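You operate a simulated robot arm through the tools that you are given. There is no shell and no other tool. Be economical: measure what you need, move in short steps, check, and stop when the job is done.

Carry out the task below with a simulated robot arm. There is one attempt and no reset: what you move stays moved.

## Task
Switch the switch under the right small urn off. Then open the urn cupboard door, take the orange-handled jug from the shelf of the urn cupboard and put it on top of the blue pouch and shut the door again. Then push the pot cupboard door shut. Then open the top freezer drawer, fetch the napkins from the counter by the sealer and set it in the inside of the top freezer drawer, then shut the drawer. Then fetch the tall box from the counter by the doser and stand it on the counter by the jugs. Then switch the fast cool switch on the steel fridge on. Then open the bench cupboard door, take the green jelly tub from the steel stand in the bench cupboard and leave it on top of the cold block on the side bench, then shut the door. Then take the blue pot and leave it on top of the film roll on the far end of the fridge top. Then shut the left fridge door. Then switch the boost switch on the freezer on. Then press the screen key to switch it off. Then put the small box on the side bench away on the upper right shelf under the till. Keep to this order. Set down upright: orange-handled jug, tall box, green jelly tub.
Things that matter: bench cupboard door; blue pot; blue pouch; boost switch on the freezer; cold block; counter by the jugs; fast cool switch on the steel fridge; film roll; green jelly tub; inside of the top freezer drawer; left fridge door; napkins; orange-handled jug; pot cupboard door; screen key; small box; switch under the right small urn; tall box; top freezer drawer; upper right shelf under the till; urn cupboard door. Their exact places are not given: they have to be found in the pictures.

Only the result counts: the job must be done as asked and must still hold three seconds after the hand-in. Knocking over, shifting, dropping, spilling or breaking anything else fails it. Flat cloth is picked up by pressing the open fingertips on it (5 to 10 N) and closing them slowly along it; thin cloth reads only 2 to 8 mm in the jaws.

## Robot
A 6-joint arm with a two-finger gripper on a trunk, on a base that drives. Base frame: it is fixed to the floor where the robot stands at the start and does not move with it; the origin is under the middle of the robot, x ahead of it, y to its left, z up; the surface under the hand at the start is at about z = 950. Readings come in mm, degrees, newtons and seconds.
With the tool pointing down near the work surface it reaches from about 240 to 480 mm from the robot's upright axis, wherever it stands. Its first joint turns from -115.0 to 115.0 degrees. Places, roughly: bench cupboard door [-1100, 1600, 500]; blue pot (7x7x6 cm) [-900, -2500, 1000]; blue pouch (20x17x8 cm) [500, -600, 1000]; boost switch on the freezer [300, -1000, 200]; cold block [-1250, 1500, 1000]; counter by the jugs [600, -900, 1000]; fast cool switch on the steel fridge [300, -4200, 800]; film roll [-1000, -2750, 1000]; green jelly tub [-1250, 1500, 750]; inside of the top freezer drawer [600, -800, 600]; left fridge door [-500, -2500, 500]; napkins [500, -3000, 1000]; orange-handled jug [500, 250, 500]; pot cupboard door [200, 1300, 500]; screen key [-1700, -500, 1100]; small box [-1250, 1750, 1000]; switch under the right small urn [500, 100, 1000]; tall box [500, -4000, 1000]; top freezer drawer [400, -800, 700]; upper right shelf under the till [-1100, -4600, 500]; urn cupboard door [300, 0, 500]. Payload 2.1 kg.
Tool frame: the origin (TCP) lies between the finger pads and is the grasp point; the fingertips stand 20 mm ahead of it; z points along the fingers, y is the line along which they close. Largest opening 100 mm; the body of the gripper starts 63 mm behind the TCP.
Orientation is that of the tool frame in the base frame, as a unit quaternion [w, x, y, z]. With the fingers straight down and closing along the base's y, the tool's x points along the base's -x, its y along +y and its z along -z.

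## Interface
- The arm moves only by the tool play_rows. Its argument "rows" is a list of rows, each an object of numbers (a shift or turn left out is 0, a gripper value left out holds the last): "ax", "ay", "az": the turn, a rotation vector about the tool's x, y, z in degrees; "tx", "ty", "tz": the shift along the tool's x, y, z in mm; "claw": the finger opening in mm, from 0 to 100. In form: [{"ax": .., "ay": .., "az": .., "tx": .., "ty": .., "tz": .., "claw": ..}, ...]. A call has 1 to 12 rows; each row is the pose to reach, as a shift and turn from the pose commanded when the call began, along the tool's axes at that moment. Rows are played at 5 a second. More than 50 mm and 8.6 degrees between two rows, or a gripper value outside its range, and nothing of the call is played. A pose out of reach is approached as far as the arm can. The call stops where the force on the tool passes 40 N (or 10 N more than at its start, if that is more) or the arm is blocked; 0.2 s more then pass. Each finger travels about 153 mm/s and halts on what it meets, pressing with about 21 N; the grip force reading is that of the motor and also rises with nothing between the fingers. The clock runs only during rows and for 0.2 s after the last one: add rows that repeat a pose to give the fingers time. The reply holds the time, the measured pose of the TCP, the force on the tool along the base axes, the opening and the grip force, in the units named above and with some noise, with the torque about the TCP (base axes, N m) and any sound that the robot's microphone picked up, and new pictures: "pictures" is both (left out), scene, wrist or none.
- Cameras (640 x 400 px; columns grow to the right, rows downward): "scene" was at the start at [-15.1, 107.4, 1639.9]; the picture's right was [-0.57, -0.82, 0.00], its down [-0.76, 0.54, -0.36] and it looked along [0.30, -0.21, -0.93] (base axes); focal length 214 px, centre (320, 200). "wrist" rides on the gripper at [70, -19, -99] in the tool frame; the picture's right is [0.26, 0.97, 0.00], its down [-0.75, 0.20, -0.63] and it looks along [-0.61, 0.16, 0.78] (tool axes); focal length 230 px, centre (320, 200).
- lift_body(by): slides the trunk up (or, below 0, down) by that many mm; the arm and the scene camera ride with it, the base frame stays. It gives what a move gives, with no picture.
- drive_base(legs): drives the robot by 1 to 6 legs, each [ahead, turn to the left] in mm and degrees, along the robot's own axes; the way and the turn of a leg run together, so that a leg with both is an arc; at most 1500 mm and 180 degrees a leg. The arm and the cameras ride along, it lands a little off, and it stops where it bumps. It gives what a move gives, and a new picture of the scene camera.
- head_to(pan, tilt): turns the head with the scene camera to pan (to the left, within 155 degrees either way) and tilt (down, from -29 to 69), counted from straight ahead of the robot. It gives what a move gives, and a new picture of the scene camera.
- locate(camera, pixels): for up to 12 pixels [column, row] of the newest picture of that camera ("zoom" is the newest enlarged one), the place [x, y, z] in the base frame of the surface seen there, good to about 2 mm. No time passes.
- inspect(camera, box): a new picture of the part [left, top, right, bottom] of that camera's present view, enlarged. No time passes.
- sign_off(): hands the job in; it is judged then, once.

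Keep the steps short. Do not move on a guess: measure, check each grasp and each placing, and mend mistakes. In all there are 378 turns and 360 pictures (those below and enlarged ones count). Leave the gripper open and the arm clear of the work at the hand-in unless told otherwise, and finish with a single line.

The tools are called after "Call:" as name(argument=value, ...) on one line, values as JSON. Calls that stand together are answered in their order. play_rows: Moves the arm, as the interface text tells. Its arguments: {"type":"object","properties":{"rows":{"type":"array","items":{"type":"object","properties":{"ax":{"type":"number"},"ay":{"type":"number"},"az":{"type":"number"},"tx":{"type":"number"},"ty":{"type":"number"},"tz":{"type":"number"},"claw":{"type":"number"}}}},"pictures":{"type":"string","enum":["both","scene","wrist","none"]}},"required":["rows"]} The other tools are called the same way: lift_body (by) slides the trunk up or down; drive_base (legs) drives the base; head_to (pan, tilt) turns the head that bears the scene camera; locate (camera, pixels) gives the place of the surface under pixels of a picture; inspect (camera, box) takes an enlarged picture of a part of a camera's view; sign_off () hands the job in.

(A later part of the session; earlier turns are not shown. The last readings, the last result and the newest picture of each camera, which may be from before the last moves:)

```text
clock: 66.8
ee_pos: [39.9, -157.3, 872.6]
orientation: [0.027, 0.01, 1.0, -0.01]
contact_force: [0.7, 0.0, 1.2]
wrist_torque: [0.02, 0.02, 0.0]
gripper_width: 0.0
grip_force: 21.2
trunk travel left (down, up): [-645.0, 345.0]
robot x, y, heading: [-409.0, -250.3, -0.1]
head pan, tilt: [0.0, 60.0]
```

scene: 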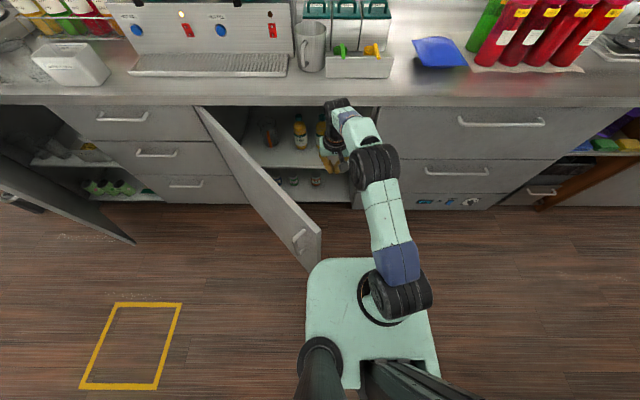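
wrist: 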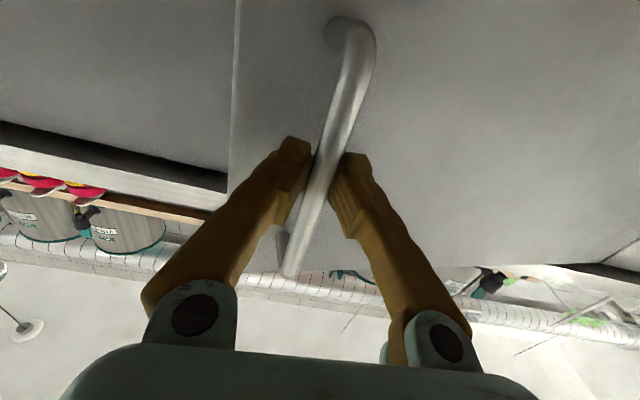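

The door swung to ~55° on its own. Look inside the cupboard.

Call:
inspect(camera="scene", box=[190, 90, 390, 215])

Call:
locate(camera="scene", pixels=[[321, 233], [205, 110], [270, 135], [300, 130], [320, 130], [310, 265], [390, 260], [305, 390]])

```text
3.20 times, centred on (290, 152) of scene
```

zoom: 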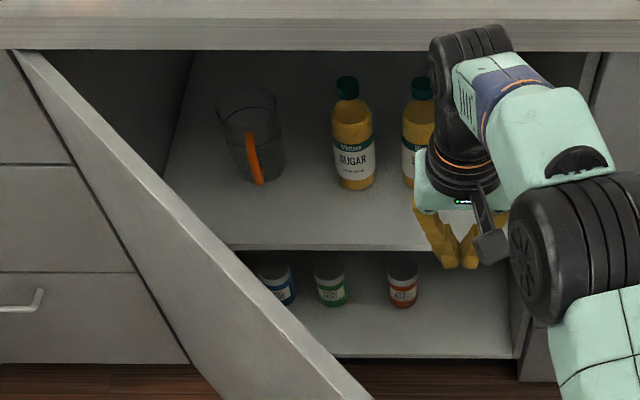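

```text
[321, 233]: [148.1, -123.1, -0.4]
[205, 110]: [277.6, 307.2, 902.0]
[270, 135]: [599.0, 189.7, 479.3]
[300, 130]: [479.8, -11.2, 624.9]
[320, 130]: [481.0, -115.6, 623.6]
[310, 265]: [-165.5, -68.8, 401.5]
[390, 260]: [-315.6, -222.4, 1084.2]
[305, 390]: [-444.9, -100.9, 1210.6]
```

The glass jug with orange handle is at zoom (250,145); sugar bottles stand to its right. Measuring the jug and bottles.

Call:
locate(camera="zoom", pixels=[[250, 137], [253, 155], [260, 180], [227, 170], [285, 165], [220, 105], [277, 100], [247, 92], [350, 95], [357, 187], [270, 183], [347, 385]])

```text
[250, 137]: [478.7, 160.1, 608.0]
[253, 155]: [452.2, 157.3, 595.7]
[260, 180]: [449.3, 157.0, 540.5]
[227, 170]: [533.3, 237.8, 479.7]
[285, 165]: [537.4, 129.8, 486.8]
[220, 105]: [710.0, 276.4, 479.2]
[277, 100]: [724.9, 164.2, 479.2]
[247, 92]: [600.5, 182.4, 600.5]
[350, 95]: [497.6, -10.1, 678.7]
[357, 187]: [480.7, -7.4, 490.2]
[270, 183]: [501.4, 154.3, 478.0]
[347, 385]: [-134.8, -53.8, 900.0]
```

Door edge is near (-254,-45). I'd like it near 90°. I'll raise the arm, go around to the right, face +y, and push the door's inner side by driving.

Call:
lift_body(by=200)

Call:
drive_base(legs=[[0, -62.6], [563, 0], [0, 152.6]])

Call:
lift_body(by=-200)

Call:
head_to(pan=0, tilt=45)

```text
clock: 68.9
ee_pos: [40.5, -157.9, 1071.8]
orientation: [0.027, 0.01, 1.0, -0.011]
contact_force: [-0.5, -0.3, 0.2]
wrist_torque: [0.01, 0.02, -0.03]
gripper_width: 0.0
grip_force: 21.0
trunk travel left (down, up): [-845.0, 145.0]
robot x, y, heading: [-403.8, -253.0, -0.2]
head pan, tilt: [0.0, 60.0]
```

```text
clock: 81.2
ee_pos: [-245.9, -310.8, 1072.2]
orientation: [0.028, -0.702, 0.712, 0.013]
contact_force: [-0.3, -0.6, -0.1]
wrist_torque: [-0.02, -0.03, 0.0]
gripper_width: 0.2
grip_force: 21.2
trunk travel left (down, up): [-845.0, 145.0]
robot x, y, heading: [-146.2, -753.2, 90.5]
head pan, tilt: [0.0, 60.0]
```

scene: 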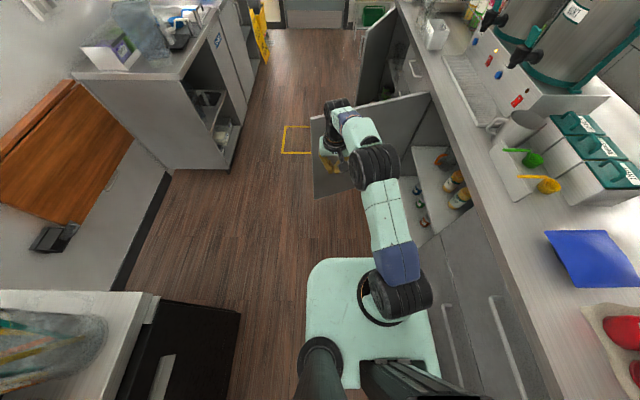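

```text
clock: 83.4
ee_pos: [-245.1, -311.7, 873.0]
orientation: [0.027, -0.703, 0.711, 0.012]
contact_force: [0.6, 0.3, 0.2]
wrist_torque: [0.02, -0.01, -0.01]
gripper_width: 0.0
grip_force: 20.5
trunk travel left (down, up): [-645.0, 345.0]
robot x, y, heading: [-143.1, -755.5, 90.7]
head pan, tilt: [0.0, 60.0]
```

```text
clock: 84.2
ee_pos: [-245.2, -311.0, 871.5]
orientation: [0.028, -0.703, 0.711, 0.012]
contact_force: [0.8, -0.5, 0.1]
wrist_torque: [-0.02, 0.01, -0.01]
gripper_width: 0.2
grip_force: 21.0
trunk travel left (down, up): [-645.0, 345.0]
robot x, y, heading: [-151.2, -757.0, 90.6]
head pan, tilt: [0.0, 45.0]
```

scene: 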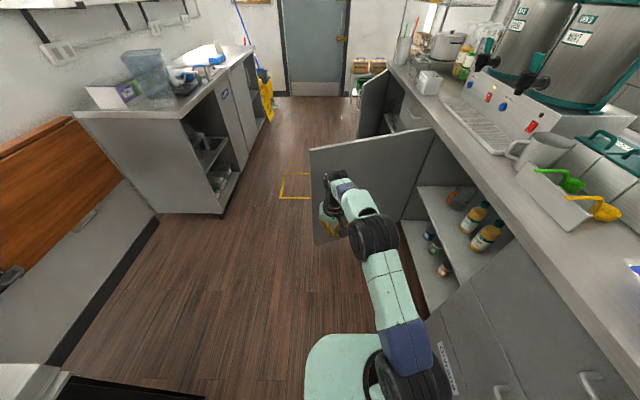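

Call:
locate(camera="scene", pixels=[[312, 152], [345, 146], [400, 136], [430, 129], [313, 240], [462, 195], [465, 190], [458, 200], [450, 193], [372, 80], [383, 77]])

Call:
inspect(camera="scene", box=[400, 150, 520, 225])

```text
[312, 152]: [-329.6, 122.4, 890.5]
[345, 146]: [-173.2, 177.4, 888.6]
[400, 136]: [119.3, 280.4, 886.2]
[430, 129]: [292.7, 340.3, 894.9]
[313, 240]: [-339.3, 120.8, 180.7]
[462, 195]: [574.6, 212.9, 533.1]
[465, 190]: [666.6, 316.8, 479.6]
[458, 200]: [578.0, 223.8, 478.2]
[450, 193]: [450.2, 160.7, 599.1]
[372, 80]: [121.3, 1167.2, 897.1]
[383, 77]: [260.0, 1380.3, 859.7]
```

```text
5.33 times, centred on (460, 188) of scene
```

zoom: 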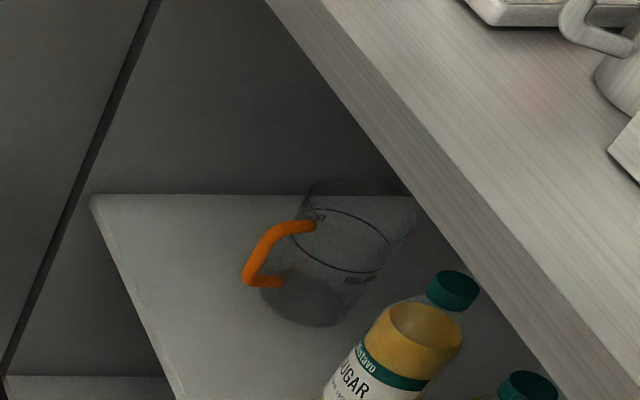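

The door now stands at ~71°, good enough. Measure my own base for clearances.

Call:
head_to(pan=0, tilt=65)

Call:
locate(camera="scene", pixels=[[330, 245], [312, 270], [307, 330], [308, 380], [420, 250], [428, 300], [435, 350], [350, 240]])

```text
clock: 85.0
ee_pos: [-246.1, -311.4, 872.5]
orientation: [0.027, -0.702, 0.712, 0.012]
contact_force: [0.3, -0.1, 0.3]
wrist_torque: [-0.01, -0.01, 0.0]
gripper_width: 0.0
grip_force: 20.9
trunk travel left (down, up): [-645.0, 345.0]
robot x, y, heading: [-147.8, -755.0, 90.2]
head pan, tilt: [0.0, 65.0]
```

scene: 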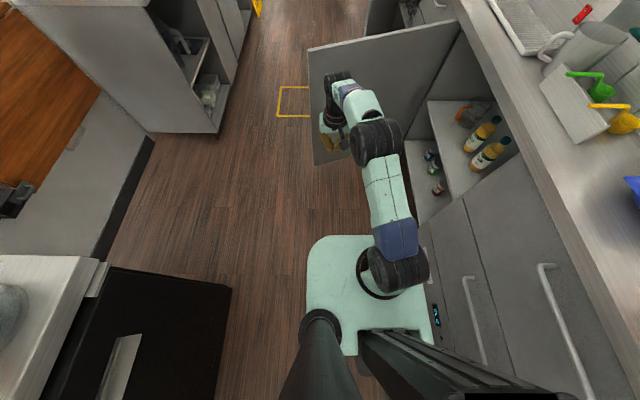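

```text
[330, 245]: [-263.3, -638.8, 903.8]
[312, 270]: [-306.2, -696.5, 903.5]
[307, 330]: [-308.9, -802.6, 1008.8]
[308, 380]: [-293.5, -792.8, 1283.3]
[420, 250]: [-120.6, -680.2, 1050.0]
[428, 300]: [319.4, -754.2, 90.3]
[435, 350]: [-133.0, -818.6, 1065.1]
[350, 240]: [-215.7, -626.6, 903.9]
```

The plate I saw is the small trunk plate. Raise, drive to (-430,-240) facing 19° along the door, then level the tool.

Call:
lift_body(by=200)

Call:
drive_base(legs=[[0, 28.5], [587, 0], [0, -99.7]])

Call:
play_rows(rows=[{"ay": -8.2, "tz": -10, "tx": -10}, {"ay": -16.4, "tz": -20, "tx": -20}, {"ay": -24.6, "tx": -30, "tz": -30}, {"ay": -32.8, "tx": -40, "tz": -30}, {"ay": -41, "tx": -50, "tz": -30}, {"ay": -49.2, "tx": -60, "tz": -30}, {"ay": -57.4, "tx": -70, "tz": -30}, {"ay": -65.6, "tx": -80, "tz": -30}, {"ay": -73.8, "tx": -80, "tz": -30}, {"ay": -82, "tx": -80, "tz": -30}, {"ay": -89, "tx": -80, "tz": -30}], pictures="none")

Call:
head_to(pan=0, tilt=50)

```text
clock: 87.2
ee_pos: [-245.7, -311.5, 1071.8]
orientation: [0.027, -0.702, 0.711, 0.012]
contact_force: [1.0, 0.2, -0.7]
wrist_torque: [-0.02, 0.0, -0.02]
gripper_width: 0.0
grip_force: 20.9
trunk travel left (down, up): [-845.0, 145.0]
robot x, y, heading: [-149.0, -753.7, 90.2]
head pan, tilt: [0.0, 65.0]
```

```text
clock: 96.1
ee_pos: [-48.3, 1.9, 1071.9]
orientation: [0.029, -0.164, 0.986, -0.005]
contact_force: [-0.1, -0.5, -0.1]
wrist_torque: [0.0, 0.01, 0.01]
gripper_width: 0.0
grip_force: 21.0
trunk travel left (down, up): [-845.0, 145.0]
robot x, y, heading: [-435.6, -242.6, 20.3]
head pan, tilt: [0.0, 65.0]
```

scene: 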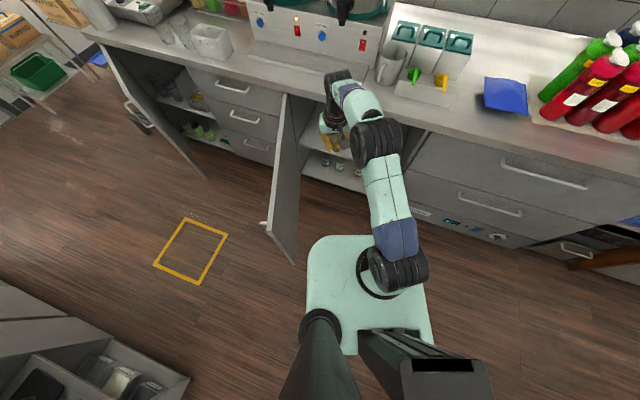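

```text
clock: 98.5
ee_pos: [32.6, 43.1, 1113.2]
orientation: [0.713, -0.123, 0.682, 0.106]
contact_force: [-0.9, -0.1, -0.1]
wrist_torque: [-0.03, 0.04, 0.03]
gripper_width: 0.0
grip_force: 20.7
out of reach, approached as far as the arm can: row 10, 11
trunk travel left (down, up): [-845.0, 145.0]
robot x, y, heading: [-435.9, -239.1, 19.8]
head pan, tilt: [0.0, 65.0]
```

```text
clock: 99.3
ee_pos: [33.2, 42.6, 1114.0]
orientation: [0.712, -0.123, 0.683, 0.106]
contact_force: [0.0, 0.1, -0.6]
wrist_torque: [-0.01, 0.04, 0.01]
gripper_width: 0.0
grip_force: 20.3
trunk travel left (down, up): [-845.0, 145.0]
robot x, y, heading: [-436.7, -238.3, 20.2]
head pan, tilt: [0.0, 50.0]
```

scene: 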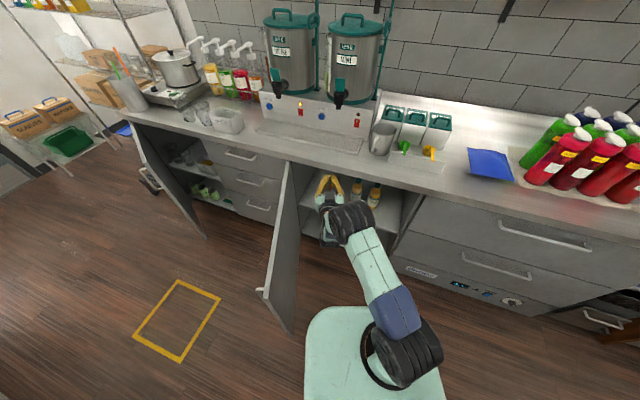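

Tool is level, heading 19°. Lower the trunk 540 mm to jug-handle height and look with the wrist camera.

Call:
lift_body(by=-540)

Call:
play_rows(rows=[{"claw": 50}, {"claw": 100}])

```text
refused: -540 is not a number from -400 to 400
```

```text
clock: 99.9
ee_pos: [34.0, 42.9, 1112.0]
orientation: [0.713, -0.122, 0.683, 0.105]
contact_force: [-0.7, -0.2, 0.1]
wrist_torque: [-0.06, 0.04, -0.02]
gripper_width: 99.9
grip_force: 0.1
trunk travel left (down, up): [-845.0, 145.0]
robot x, y, heading: [-433.7, -241.2, 20.0]
head pan, tilt: [0.0, 50.0]
```

scene: 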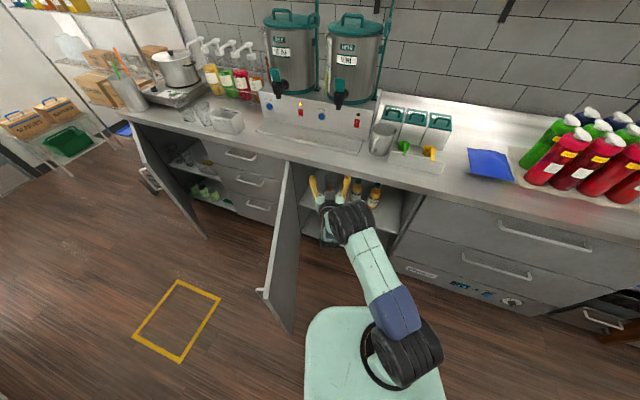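
wrist: 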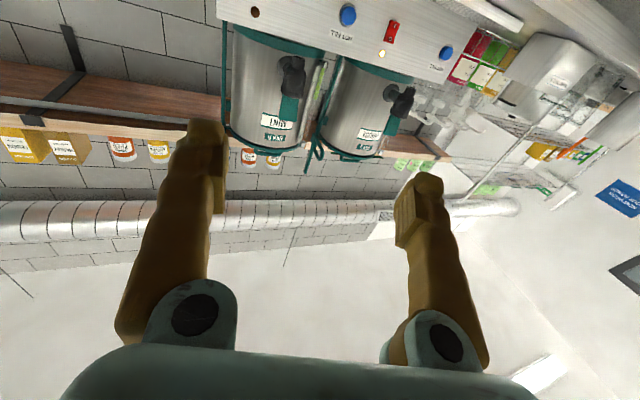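

Call:
lift_body(by=-400)

Call:
lift_body(by=-137)

Call:
head_to(pan=0, tilt=25)

Call:
inspect(camera="scene", box=[220, 100, 420, 225])

```text
clock: 103.7
ee_pos: [33.6, 42.2, 714.0]
orientation: [0.712, -0.122, 0.683, 0.105]
contact_force: [-0.2, -0.9, 0.1]
wrist_torque: [0.0, 0.01, 0.02]
gripper_width: 99.7
grip_force: 0.0
trunk travel left (down, up): [-445.0, 545.0]
robot x, y, heading: [-437.0, -242.0, 19.9]
head pan, tilt: [0.0, 50.0]
```

```text
clock: 105.4
ee_pos: [32.2, 42.6, 576.4]
orientation: [0.712, -0.122, 0.684, 0.106]
contact_force: [-0.2, 0.2, 0.1]
wrist_torque: [0.01, -0.01, -0.01]
gripper_width: 100.1
grip_force: 0.1
trunk travel left (down, up): [-308.0, 682.0]
robot x, y, heading: [-437.4, -243.0, 20.1]
head pan, tilt: [0.0, 50.0]
```

```text
clock: 106.2
ee_pos: [32.9, 43.3, 576.0]
orientation: [0.712, -0.121, 0.684, 0.105]
contact_force: [-0.2, 0.7, -0.3]
wrist_torque: [0.03, 0.01, -0.06]
gripper_width: 100.0
grip_force: 0.1
trunk travel left (down, up): [-308.0, 682.0]
robot x, y, heading: [-437.3, -238.4, 19.8]
head pan, tilt: [0.0, 25.0]
```

scene: 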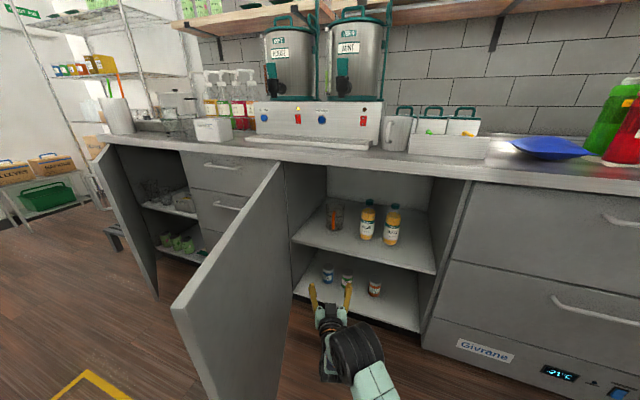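

```text
3.20 times, centred on (320, 162) of scene
```

zoom: 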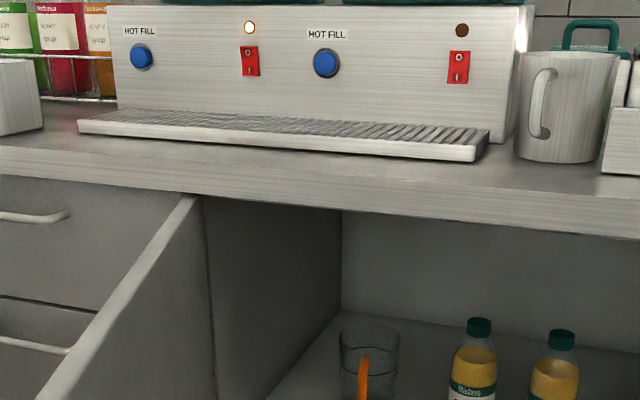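

Call:
inspect(camera="scene", box=[296, 180, 424, 260])

Call:
locate(camera="zoom", pixels=[[168, 180], [187, 125], [182, 160], [180, 205], [178, 230], [200, 240], [215, 240], [240, 225], [150, 115], [236, 115], [195, 247], [165, 225]])

```text
5.00 times, centred on (360, 220) of scene
```

zoom: 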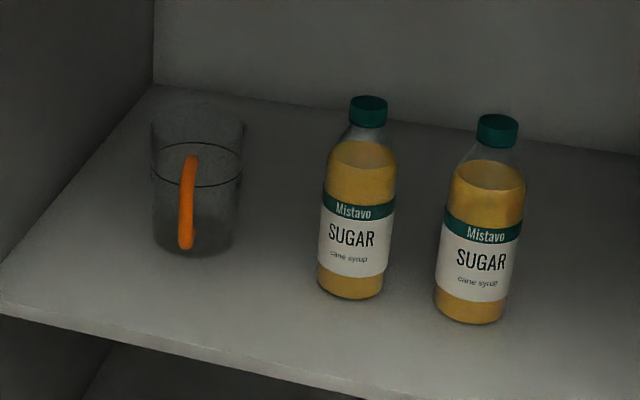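

```text
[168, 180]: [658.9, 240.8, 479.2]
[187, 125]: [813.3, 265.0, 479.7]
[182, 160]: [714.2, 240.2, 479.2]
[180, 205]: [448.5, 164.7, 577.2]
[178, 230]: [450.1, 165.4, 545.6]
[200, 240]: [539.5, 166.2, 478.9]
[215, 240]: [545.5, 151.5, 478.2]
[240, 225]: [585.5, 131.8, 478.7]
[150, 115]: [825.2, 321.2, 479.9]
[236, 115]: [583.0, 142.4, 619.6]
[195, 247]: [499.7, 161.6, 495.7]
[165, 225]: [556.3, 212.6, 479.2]
```

The handle bar is at (449,165), z 530–600; jug ~92 mm wide. Drive 290 mm ahead, then line up.

Call:
drive_base(legs=[[290, 0]])

Call:
play_rows(rows=[{"ty": -12, "claw": 70}, {"ty": -24, "tz": 20, "tx": 5}, {"ty": -24, "tz": 50, "tx": 8}])

```text
clock: 108.2
ee_pos: [296.5, 142.2, 577.2]
orientation: [0.712, -0.123, 0.683, 0.107]
contact_force: [-0.5, 0.7, -0.5]
wrist_torque: [0.04, 0.0, 0.01]
gripper_width: 99.9
grip_force: 0.0
trunk travel left (down, up): [-308.0, 682.0]
robot x, y, heading: [-170.7, -147.4, 20.2]
head pan, tilt: [0.0, 25.0]
```

scene: 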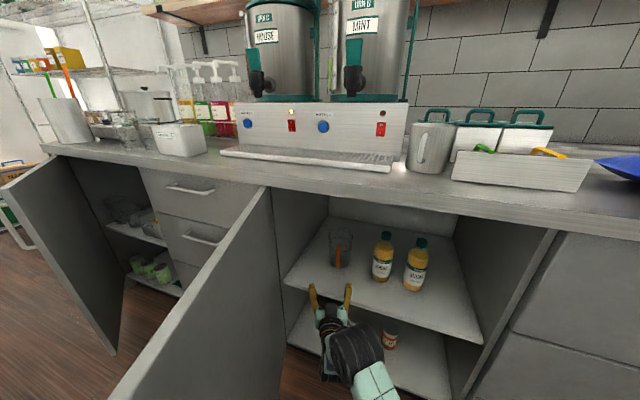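

```text
clock: 109.0
ee_pos: [353.6, 133.8, 570.2]
orientation: [0.712, -0.123, 0.683, 0.106]
contact_force: [-0.2, -0.6, -1.5]
wrist_torque: [-0.01, -0.02, 0.0]
gripper_width: 70.3
grip_force: 0.1
out of reach, approached as far as the arm can: row 1
trunk travel left (down, up): [-308.0, 682.0]
robot x, y, heading: [-170.9, -142.5, 20.2]
head pan, tilt: [0.0, 25.0]
```

scene: 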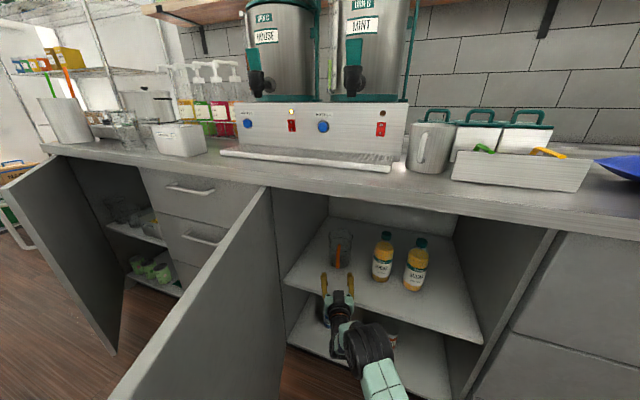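
wrist: 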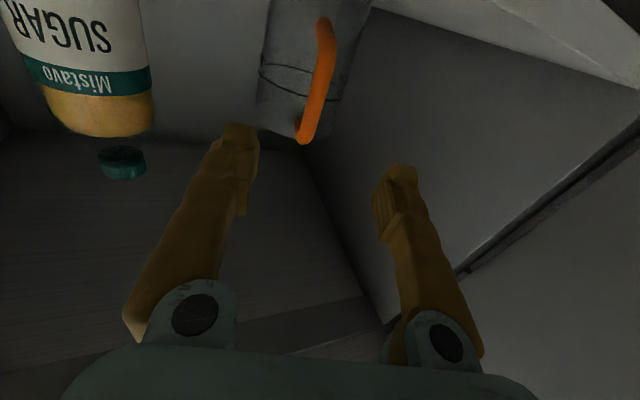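

The handle lies between the fingers. Measuring it with the wrist camera.

Call:
locate(camera="wrist", pixels=[[308, 130], [318, 85], [327, 45], [322, 25], [295, 132]])

```text
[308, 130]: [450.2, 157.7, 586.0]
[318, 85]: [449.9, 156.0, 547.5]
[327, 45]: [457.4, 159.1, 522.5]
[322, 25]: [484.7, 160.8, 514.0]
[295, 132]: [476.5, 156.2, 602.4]
```

Bar centre ≈(456,158), z 520–595. Move 11 mm right, 103 mm ahead, 12 mm down.

Call:
play_rows(rows=[{"ty": -11, "tx": 6, "tz": 30}, {"ty": -11, "tx": 12, "tz": 60}, {"ty": -11, "tx": 12, "tz": 85}, {"ty": -11, "tx": 12, "tz": 103}], pictures="wrist")

```text
clock: 110.0
ee_pos: [437.6, 151.8, 550.7]
orientation: [0.7, -0.128, 0.695, 0.102]
contact_force: [-38.6, -14.0, 18.2]
wrist_torque: [-2.2, 4.19, -1.51]
gripper_width: 70.0
grip_force: 0.0
out of reach, approached as far as the arm can: row 4
trunk travel left (down, up): [-308.0, 682.0]
robot x, y, heading: [-174.2, -144.4, 20.4]
head pan, tilt: [0.0, 25.0]
stopped in row 4: the force on the tool passed its limit at 82 N (the readings are from after the stop); the commanded pose is now the measured one
```

wrist: 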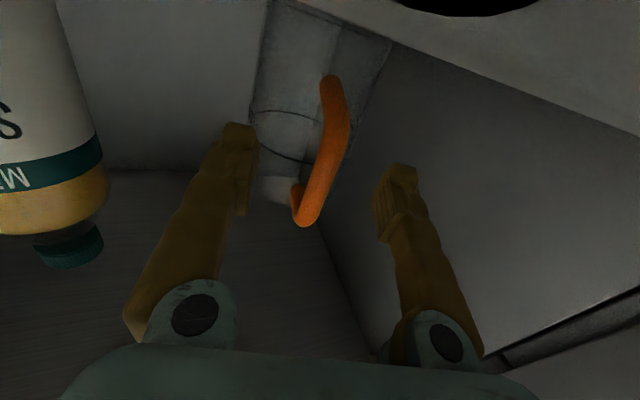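

The camera under the gripper bumped the shelf's front edge. Back off, then come higher and pitched down 20°.

Call:
play_rows(rows=[{"tz": -30}, {"tz": -60}, {"tz": -90, "tx": -15}, {"tz": -90, "tx": -35}], pictures="none")

Call:
play_rows(rows=[{"ay": 6}, {"ay": 12}, {"ay": 18}, {"ay": 23}], pictures="both")

```text
clock: 111.0
ee_pos: [356.7, 124.1, 579.2]
orientation: [0.697, -0.129, 0.698, 0.102]
contact_force: [0.6, 0.7, -0.2]
wrist_torque: [0.02, 0.0, 0.0]
gripper_width: 70.0
grip_force: 0.0
trunk travel left (down, up): [-308.0, 682.0]
robot x, y, heading: [-173.1, -145.7, 20.2]
head pan, tilt: [0.0, 25.0]
```

```text
clock: 112.0
ee_pos: [357.0, 123.7, 578.7]
orientation: [0.543, -0.146, 0.824, 0.074]
contact_force: [-0.3, 0.0, -0.1]
wrist_torque: [0.02, 0.0, -0.03]
gripper_width: 70.1
grip_force: 0.1
trunk travel left (down, up): [-308.0, 682.0]
robot x, y, heading: [-167.7, -143.9, 20.2]
head pan, tilt: [0.0, 25.0]
```

scene: 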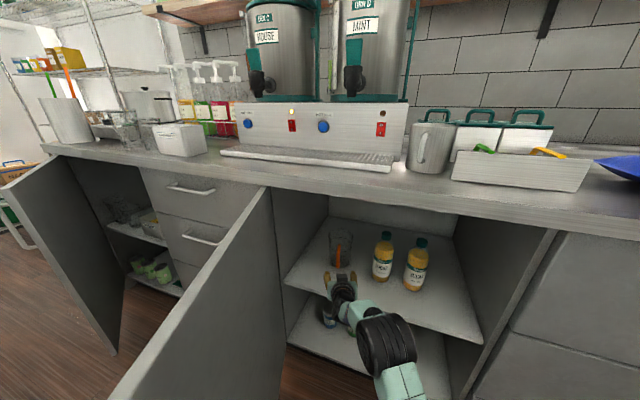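
wrist: 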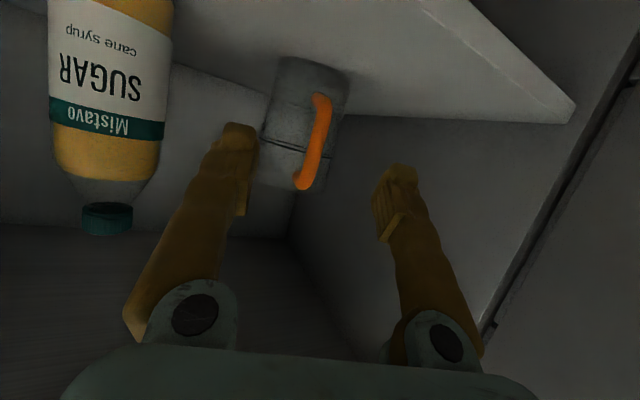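

Now go to the bar at (455,158,568): shifts (-31.5, 1, 99.5) in the tool frame.

Call:
play_rows(rows=[{"tx": -16, "tz": 25}, {"tx": -25, "tz": 50, "ty": 1}, {"tx": -31, "tz": 75, "ty": 1}, {"tx": -31.5, "tz": 99, "ty": 1}], pictures="wrist")

```text
clock: 113.0
ee_pos: [433.0, 152.8, 577.7]
orientation: [0.543, -0.146, 0.824, 0.074]
contact_force: [0.4, 1.4, -0.1]
wrist_torque: [0.03, -0.05, -0.02]
gripper_width: 70.1
grip_force: 0.0
out of reach, approached as far as the arm can: row 4
trunk travel left (down, up): [-308.0, 682.0]
robot x, y, heading: [-169.7, -144.4, 20.1]
head pan, tilt: [0.0, 25.0]
```

wrist: 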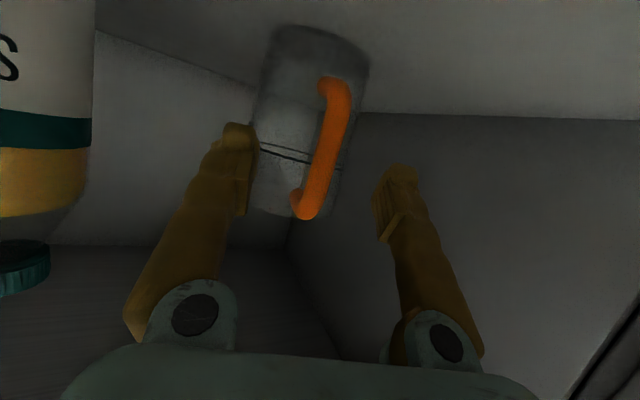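

Reach limit; drive the base 25 mm ahead.

Call:
drive_base(legs=[[25, 0]])

Call:
play_rows(rows=[{"ty": 0}], pictures="wrist")

Call:
locate(camera="wrist", pixels=[[325, 210], [335, 170], [340, 130], [345, 110]])

```text
clock: 113.8
ee_pos: [457.1, 160.3, 577.2]
orientation: [0.543, -0.147, 0.824, 0.074]
contact_force: [-0.2, -1.0, 0.4]
wrist_torque: [-0.02, 0.0, -0.03]
gripper_width: 70.1
grip_force: 0.0
trunk travel left (down, up): [-308.0, 682.0]
robot x, y, heading: [-147.2, -132.4, 20.4]
head pan, tilt: [0.0, 25.0]
```

scene: 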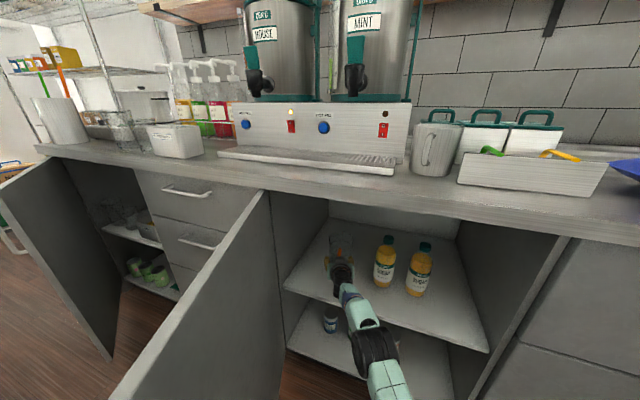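

```text
clock: 114.2
ee_pos: [458.3, 160.1, 577.6]
orientation: [0.543, -0.145, 0.823, 0.074]
contact_force: [-0.1, -0.1, 0.0]
wrist_torque: [-0.01, 0.02, -0.02]
gripper_width: 70.0
grip_force: 0.1
trunk travel left (down, up): [-308.0, 682.0]
robot x, y, heading: [-146.2, -136.3, 20.2]
head pan, tilt: [0.0, 25.0]
```

wrist: 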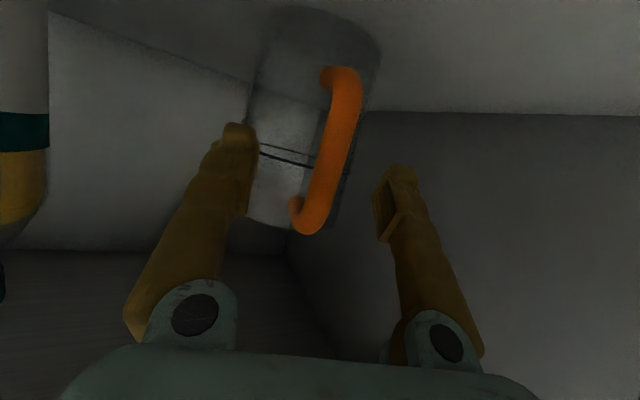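

```text
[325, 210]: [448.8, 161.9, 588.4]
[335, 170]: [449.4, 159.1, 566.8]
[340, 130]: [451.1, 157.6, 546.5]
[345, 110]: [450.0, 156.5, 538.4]
```

TCP sits on the bar; lower 9 mm and close.

Call:
play_rows(rows=[{"tx": 9}, {"tx": 9, "claw": 40}, {"tx": 9, "claw": 15}, {"tx": 9, "claw": 0}, {"tx": 9, "claw": 0}, {"tx": 9, "claw": 0}], pictures="wrist")

```text
clock: 115.6
ee_pos: [454.7, 158.9, 569.7]
orientation: [0.543, -0.146, 0.824, 0.074]
contact_force: [0.7, -0.4, 0.1]
wrist_torque: [0.03, -0.02, 0.02]
gripper_width: 12.5
grip_force: 20.9
trunk travel left (down, up): [-308.0, 682.0]
robot x, y, heading: [-146.7, -135.6, 20.2]
head pan, tilt: [0.0, 25.0]
```

wrist: 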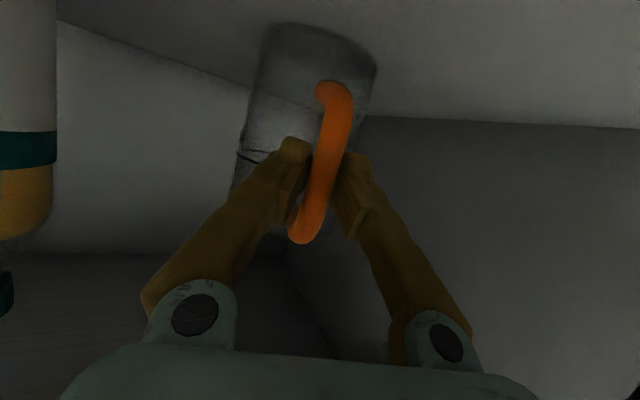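

Gripped at 12.5 mm. Lift 25 mm with the trunk and check for droop.

Call:
lift_body(by=25)

Call:
play_rows(rows=[{"tz": 0}], pictures="both")

```text
clock: 116.3
ee_pos: [453.9, 158.7, 594.3]
orientation: [0.543, -0.146, 0.824, 0.074]
contact_force: [0.1, 0.0, -2.0]
wrist_torque: [-0.05, 0.1, 0.01]
gripper_width: 12.4
grip_force: 20.8
trunk travel left (down, up): [-333.0, 657.0]
robot x, y, heading: [-143.9, -135.8, 20.1]
head pan, tilt: [0.0, 25.0]
```

```text
clock: 116.7
ee_pos: [454.9, 158.4, 594.4]
orientation: [0.544, -0.145, 0.823, 0.074]
contact_force: [-0.4, 0.7, -1.2]
wrist_torque: [-0.03, 0.1, 0.02]
gripper_width: 12.4
grip_force: 20.5
trunk travel left (down, up): [-333.0, 657.0]
robot x, y, heading: [-150.4, -137.8, 20.2]
head pan, tilt: [0.0, 25.0]
```

scene: 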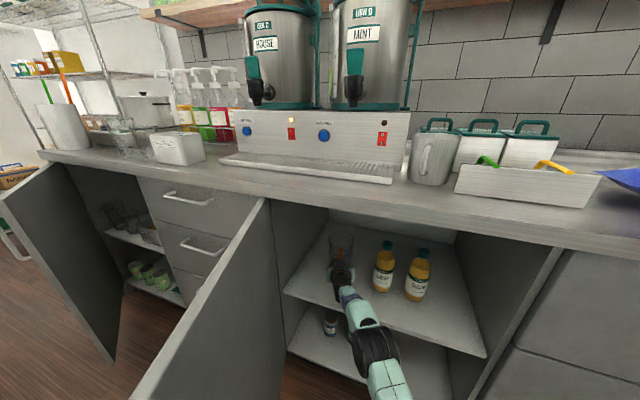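
wrist: 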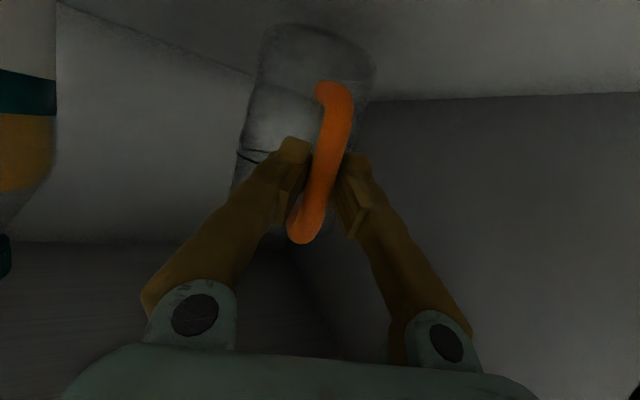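

Light jug, no droop. Back straight out 450 mm and look at the pouch.

Call:
drive_base(legs=[[-450, 0]])

Call:
lift_body(by=400)

Call:
lift_body(by=160)

Call:
head_to(pan=-45, tilt=35)

```text
clock: 119.4
ee_pos: [24.5, 3.3, 594.7]
orientation: [0.543, -0.148, 0.823, 0.076]
contact_force: [-0.6, 0.3, -1.2]
wrist_torque: [0.0, 0.14, 0.01]
gripper_width: 12.4
grip_force: 21.0
trunk travel left (down, up): [-333.0, 657.0]
robot x, y, heading: [-575.8, -296.2, 20.5]
head pan, tilt: [0.0, 25.0]
```

scene: 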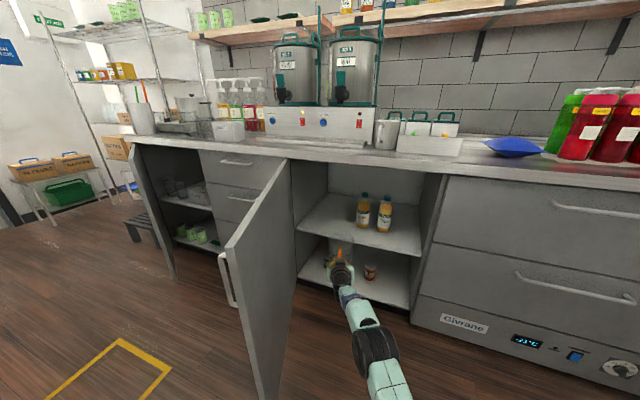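

```text
clock: 123.3
ee_pos: [24.7, 3.4, 994.2]
orientation: [0.544, -0.148, 0.823, 0.076]
contact_force: [0.2, -1.5, -1.9]
wrist_torque: [-0.06, 0.09, 0.04]
gripper_width: 11.8
grip_force: 21.5
trunk travel left (down, up): [-733.0, 257.0]
robot x, y, heading: [-571.3, -295.3, 20.6]
head pan, tilt: [0.0, 25.0]
```

```text
clock: 125.1
ee_pos: [25.5, 3.1, 1154.2]
orientation: [0.543, -0.148, 0.823, 0.076]
contact_force: [-1.6, -0.2, -0.5]
wrist_torque: [-0.02, 0.14, -0.02]
gripper_width: 11.4
grip_force: 20.9
trunk travel left (down, up): [-893.0, 97.0]
robot x, y, heading: [-570.2, -292.8, 20.4]
head pan, tilt: [0.0, 25.0]
```

```text
clock: 126.2
ee_pos: [26.1, 3.7, 1153.9]
orientation: [0.543, -0.148, 0.823, 0.076]
contact_force: [0.8, 0.3, -1.2]
wrist_torque: [-0.03, 0.09, 0.03]
gripper_width: 11.4
grip_force: 21.1
trunk travel left (down, up): [-893.0, 97.0]
robot x, y, heading: [-573.8, -292.9, 20.6]
head pan, tilt: [-45.0, 35.0]
```

scene: 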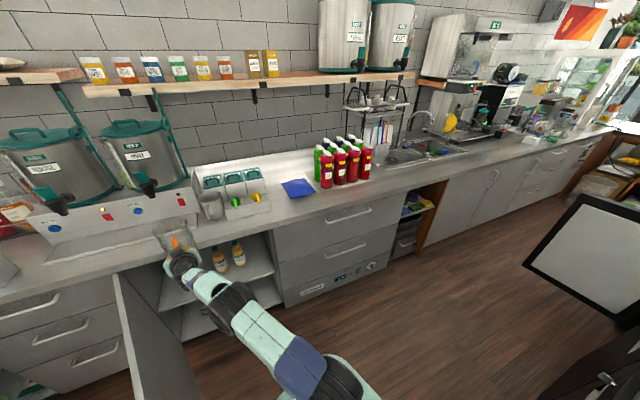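

Call:
inspect(camera="scene", box=[200, 130, 400, 255])

Call:
locate(camera="scene", pixels=[[283, 184], [298, 180], [312, 189], [298, 196], [298, 188], [330, 190], [265, 205], [322, 200], [285, 196], [305, 185]])

```text
3.20 times, centred on (300, 192) of scene
```

zoom: 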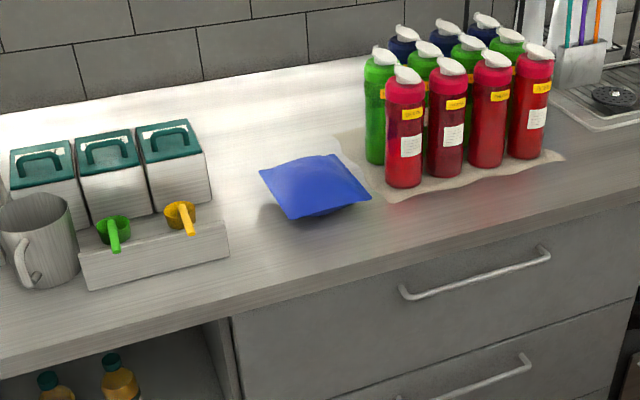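

```text
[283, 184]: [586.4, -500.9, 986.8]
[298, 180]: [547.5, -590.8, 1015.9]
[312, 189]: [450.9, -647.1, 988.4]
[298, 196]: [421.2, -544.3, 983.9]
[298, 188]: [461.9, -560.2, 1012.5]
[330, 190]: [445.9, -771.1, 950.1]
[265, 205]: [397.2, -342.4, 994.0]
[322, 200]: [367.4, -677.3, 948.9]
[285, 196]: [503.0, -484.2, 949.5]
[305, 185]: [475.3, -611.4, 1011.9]
```

Call:
locate(camera="zoom", pixels=[[264, 174], [336, 158], [367, 196], [292, 215], [315, 183], [300, 175], [325, 175], [310, 195], [335, 190], [285, 185], [390, 180], [228, 235]])

```text
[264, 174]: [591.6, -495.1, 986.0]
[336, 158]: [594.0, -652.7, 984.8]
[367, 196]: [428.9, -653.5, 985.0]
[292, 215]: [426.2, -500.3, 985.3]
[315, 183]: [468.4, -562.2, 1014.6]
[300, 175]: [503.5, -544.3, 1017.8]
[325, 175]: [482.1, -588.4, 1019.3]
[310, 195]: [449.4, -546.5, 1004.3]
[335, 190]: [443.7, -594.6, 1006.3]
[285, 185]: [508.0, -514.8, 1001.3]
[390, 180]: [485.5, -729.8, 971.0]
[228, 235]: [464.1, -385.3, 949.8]
```

Pouch centre is (510,-576), top z≈1022. Before driving I check the black fridge's corner to my right rear.

Call:
head_to(pan=-120, tilt=45)

```text
clock: 127.7
ee_pos: [26.8, 3.4, 1154.8]
orientation: [0.543, -0.147, 0.824, 0.075]
contact_force: [-0.6, -0.2, -1.2]
wrist_torque: [-0.03, 0.14, 0.02]
gripper_width: 11.3
grip_force: 20.3
trunk travel left (down, up): [-893.0, 97.0]
robot x, y, heading: [-576.2, -294.6, 20.4]
head pan, tilt: [-120.0, 45.0]
```

scene: 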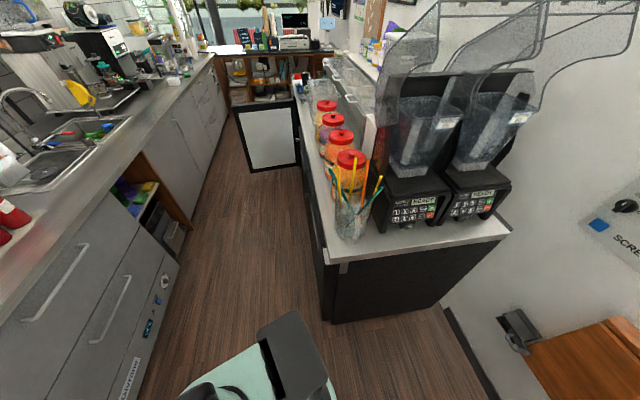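

Call:
locate(camera="scene", pixels=[[326, 262], [332, 320], [440, 305], [508, 235], [320, 180], [350, 240], [345, 190]])

```text
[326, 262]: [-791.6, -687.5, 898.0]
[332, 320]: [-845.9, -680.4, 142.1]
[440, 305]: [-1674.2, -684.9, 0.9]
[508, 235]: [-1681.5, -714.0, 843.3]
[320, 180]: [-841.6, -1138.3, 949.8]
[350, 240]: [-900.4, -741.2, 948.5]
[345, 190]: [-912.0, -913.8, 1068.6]
```

The fridge's near end is at y≈-685, x≈-790. Route: to (-400,-637), turn to heading 0, then creep ahead.

Call:
drive_base(legs=[[0, -83.4], [385, 0], [0, 63]])

Call:
head_to(pan=0, tilt=40)

```text
clock: 136.4
ee_pos: [278.7, -534.5, 1153.6]
orientation: [0.548, -0.017, 0.836, -0.01]
contact_force: [-0.3, 0.0, -1.8]
wrist_torque: [0.0, 0.14, 0.02]
gripper_width: 7.1
grip_force: 20.9
trunk travel left (down, up): [-893.0, 97.0]
robot x, y, heading: [-388.8, -633.3, 2.3]
head pan, tilt: [-120.0, 45.0]
```

scene: 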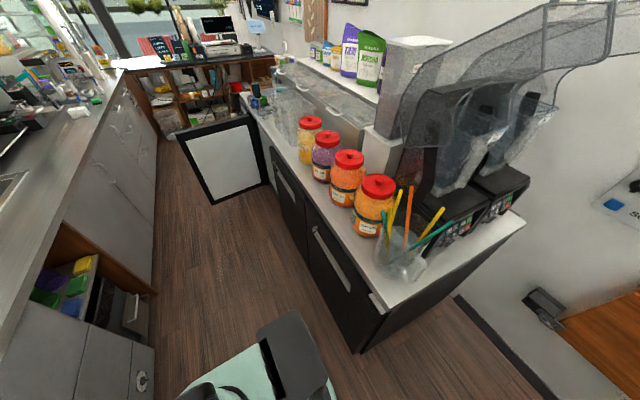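

```text
clock: 138.4
ee_pos: [277.7, -535.2, 1153.7]
orientation: [0.548, -0.016, 0.836, -0.01]
contact_force: [-0.7, -0.1, -1.3]
wrist_torque: [0.05, 0.08, 0.0]
gripper_width: 7.4
grip_force: 21.4
trunk travel left (down, up): [-893.0, 97.0]
robot x, y, heading: [-384.2, -628.3, 2.5]
head pan, tilt: [0.0, 40.0]
```

scene: 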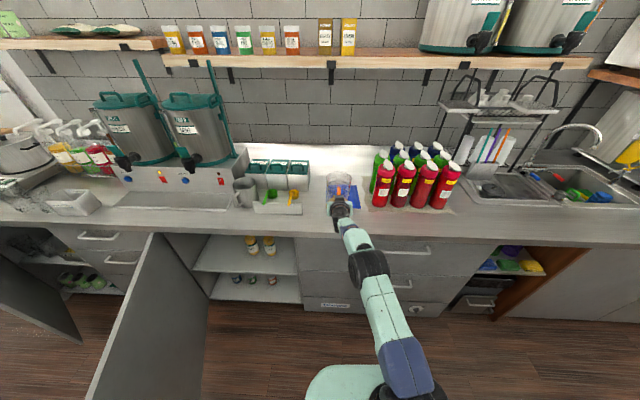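

The opening shrank to 7 mm: the handle is creeping in the grip. Check with the wrist camera.

Call:
inspect(camera="wrist", box=[160, 50, 480, 250])

Call:
inspect(camera="scene", box=[290, 150, 400, 220])

```text
2.00 times, centred on (320, 150) of wrist
```

zoom: 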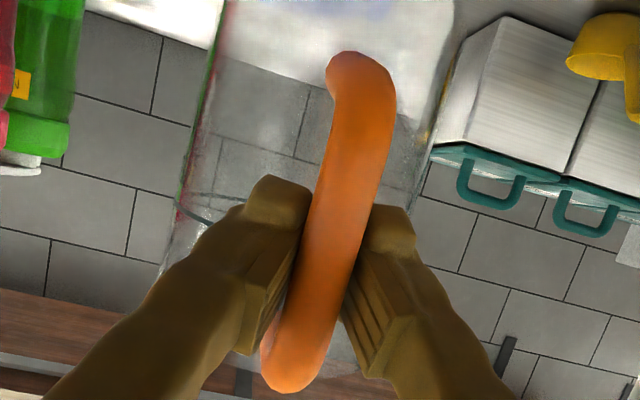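

```text
5.71 times, centred on (345, 185) of scene
```

zoom: 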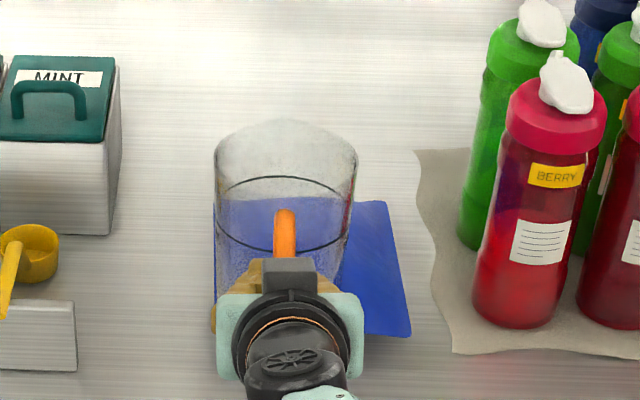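

The jug is still held and upright, but I should place it soon. Measure the handle and pouch now.

Call:
locate(camera="zoom", pixels=[[285, 215], [285, 235], [285, 250], [380, 240], [400, 325], [225, 205], [380, 205]])

Call:
locate(camera="wrist", pixels=[[345, 100], [335, 140], [325, 170], [310, 230]])

```text
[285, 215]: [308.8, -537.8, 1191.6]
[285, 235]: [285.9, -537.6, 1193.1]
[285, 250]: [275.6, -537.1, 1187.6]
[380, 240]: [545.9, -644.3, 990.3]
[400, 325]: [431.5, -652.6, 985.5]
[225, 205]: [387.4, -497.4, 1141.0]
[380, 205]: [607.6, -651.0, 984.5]
```

```text
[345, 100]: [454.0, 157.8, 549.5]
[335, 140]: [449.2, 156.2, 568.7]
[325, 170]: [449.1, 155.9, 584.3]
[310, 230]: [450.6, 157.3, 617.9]
```

Jug centre is now about (373,-538). Turn 2.8° right and drive 136 mm ahead to bring it over (510,-576).

Call:
drive_base(legs=[[0, -2.8], [136, 0]])

Call:
inspect(camera="scene", box=[290, 130, 410, 205])

```text
clock: 140.1
ee_pos: [411.5, -569.7, 1160.3]
orientation: [0.551, 0.004, 0.834, -0.023]
contact_force: [-1.2, 0.3, -1.1]
wrist_torque: [0.03, 0.09, 0.04]
gripper_width: 6.5
grip_force: 21.0
trunk travel left (down, up): [-893.0, 97.0]
robot x, y, heading: [-247.2, -631.5, -0.3]
head pan, tilt: [0.0, 40.0]
```

scene: 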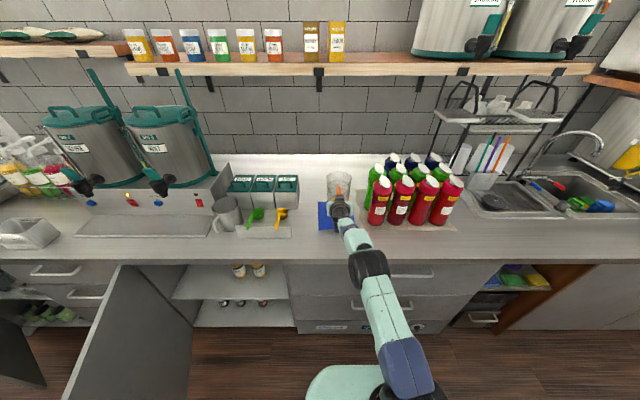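

```text
5.33 times, centred on (350, 168) of scene
```

zoom: 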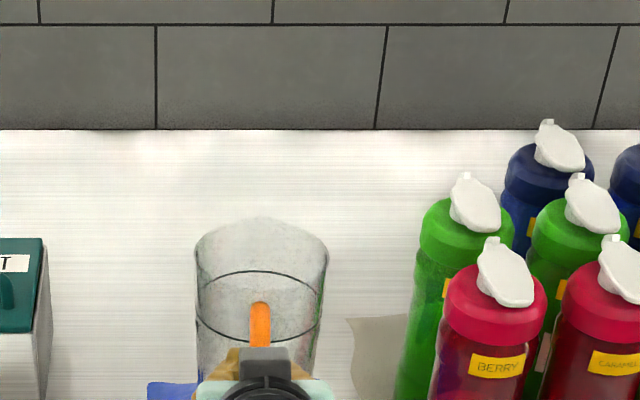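

Call:
locate(camera="zoom", pixels=[[260, 307], [260, 325], [260, 340], [200, 345], [318, 345]])

Call:
play_rows(rows=[{"tz": 0}], pictures="wrist")

```text
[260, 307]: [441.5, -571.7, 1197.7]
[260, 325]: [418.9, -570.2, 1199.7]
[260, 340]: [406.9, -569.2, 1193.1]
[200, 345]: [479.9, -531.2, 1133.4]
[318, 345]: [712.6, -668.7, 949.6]
```

```text
clock: 140.5
ee_pos: [422.2, -568.5, 1153.4]
orientation: [0.547, 0.005, 0.837, -0.025]
contact_force: [0.1, -0.3, -1.0]
wrist_torque: [0.0, 0.09, 0.03]
gripper_width: 6.9
grip_force: 20.9
trunk travel left (down, up): [-893.0, 97.0]
robot x, y, heading: [-247.0, -632.0, -0.2]
head pan, tilt: [0.0, 40.0]
```

wrist: 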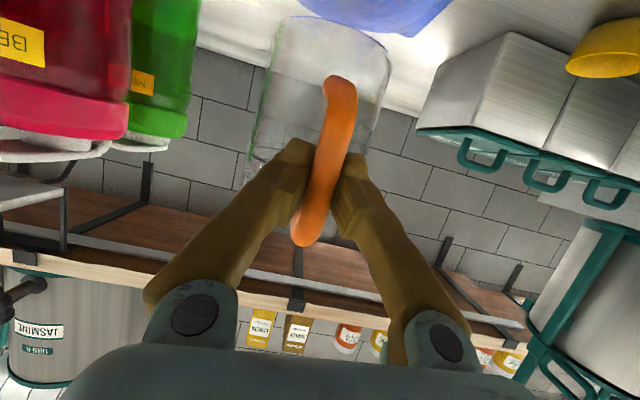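

Jug centre ≈(515,-572). Lower with the trunk in small steps.

Call:
lift_body(by=-36)

Call:
lift_body(by=-5)

Call:
lift_body(by=-4)

```text
clock: 141.3
ee_pos: [418.3, -568.9, 1120.3]
orientation: [0.548, 0.004, 0.836, -0.024]
contact_force: [0.4, 0.1, -2.0]
wrist_torque: [0.0, 0.12, 0.0]
gripper_width: 6.6
grip_force: 20.9
trunk travel left (down, up): [-857.0, 133.0]
robot x, y, heading: [-249.6, -632.5, -0.4]
head pan, tilt: [0.0, 40.0]
```

```text
clock: 141.8
ee_pos: [418.1, -568.4, 1114.6]
orientation: [0.549, 0.004, 0.835, -0.024]
contact_force: [0.1, 0.8, 3.3]
wrist_torque: [-0.04, -0.38, 0.02]
gripper_width: 6.6
grip_force: 20.6
trunk travel left (down, up): [-852.0, 138.0]
robot x, y, heading: [-251.8, -633.0, -0.7]
head pan, tilt: [0.0, 40.0]
```

```text
clock: 142.4
ee_pos: [416.8, -567.4, 1111.9]
orientation: [0.55, 0.004, 0.835, -0.024]
contact_force: [-1.9, 0.4, 4.7]
wrist_torque: [0.02, -0.45, -0.01]
gripper_width: 6.0
grip_force: 21.5
trunk travel left (down, up): [-848.0, 142.0]
robot x, y, heading: [-246.2, -632.4, -0.4]
head pan, tilt: [0.0, 40.0]
```

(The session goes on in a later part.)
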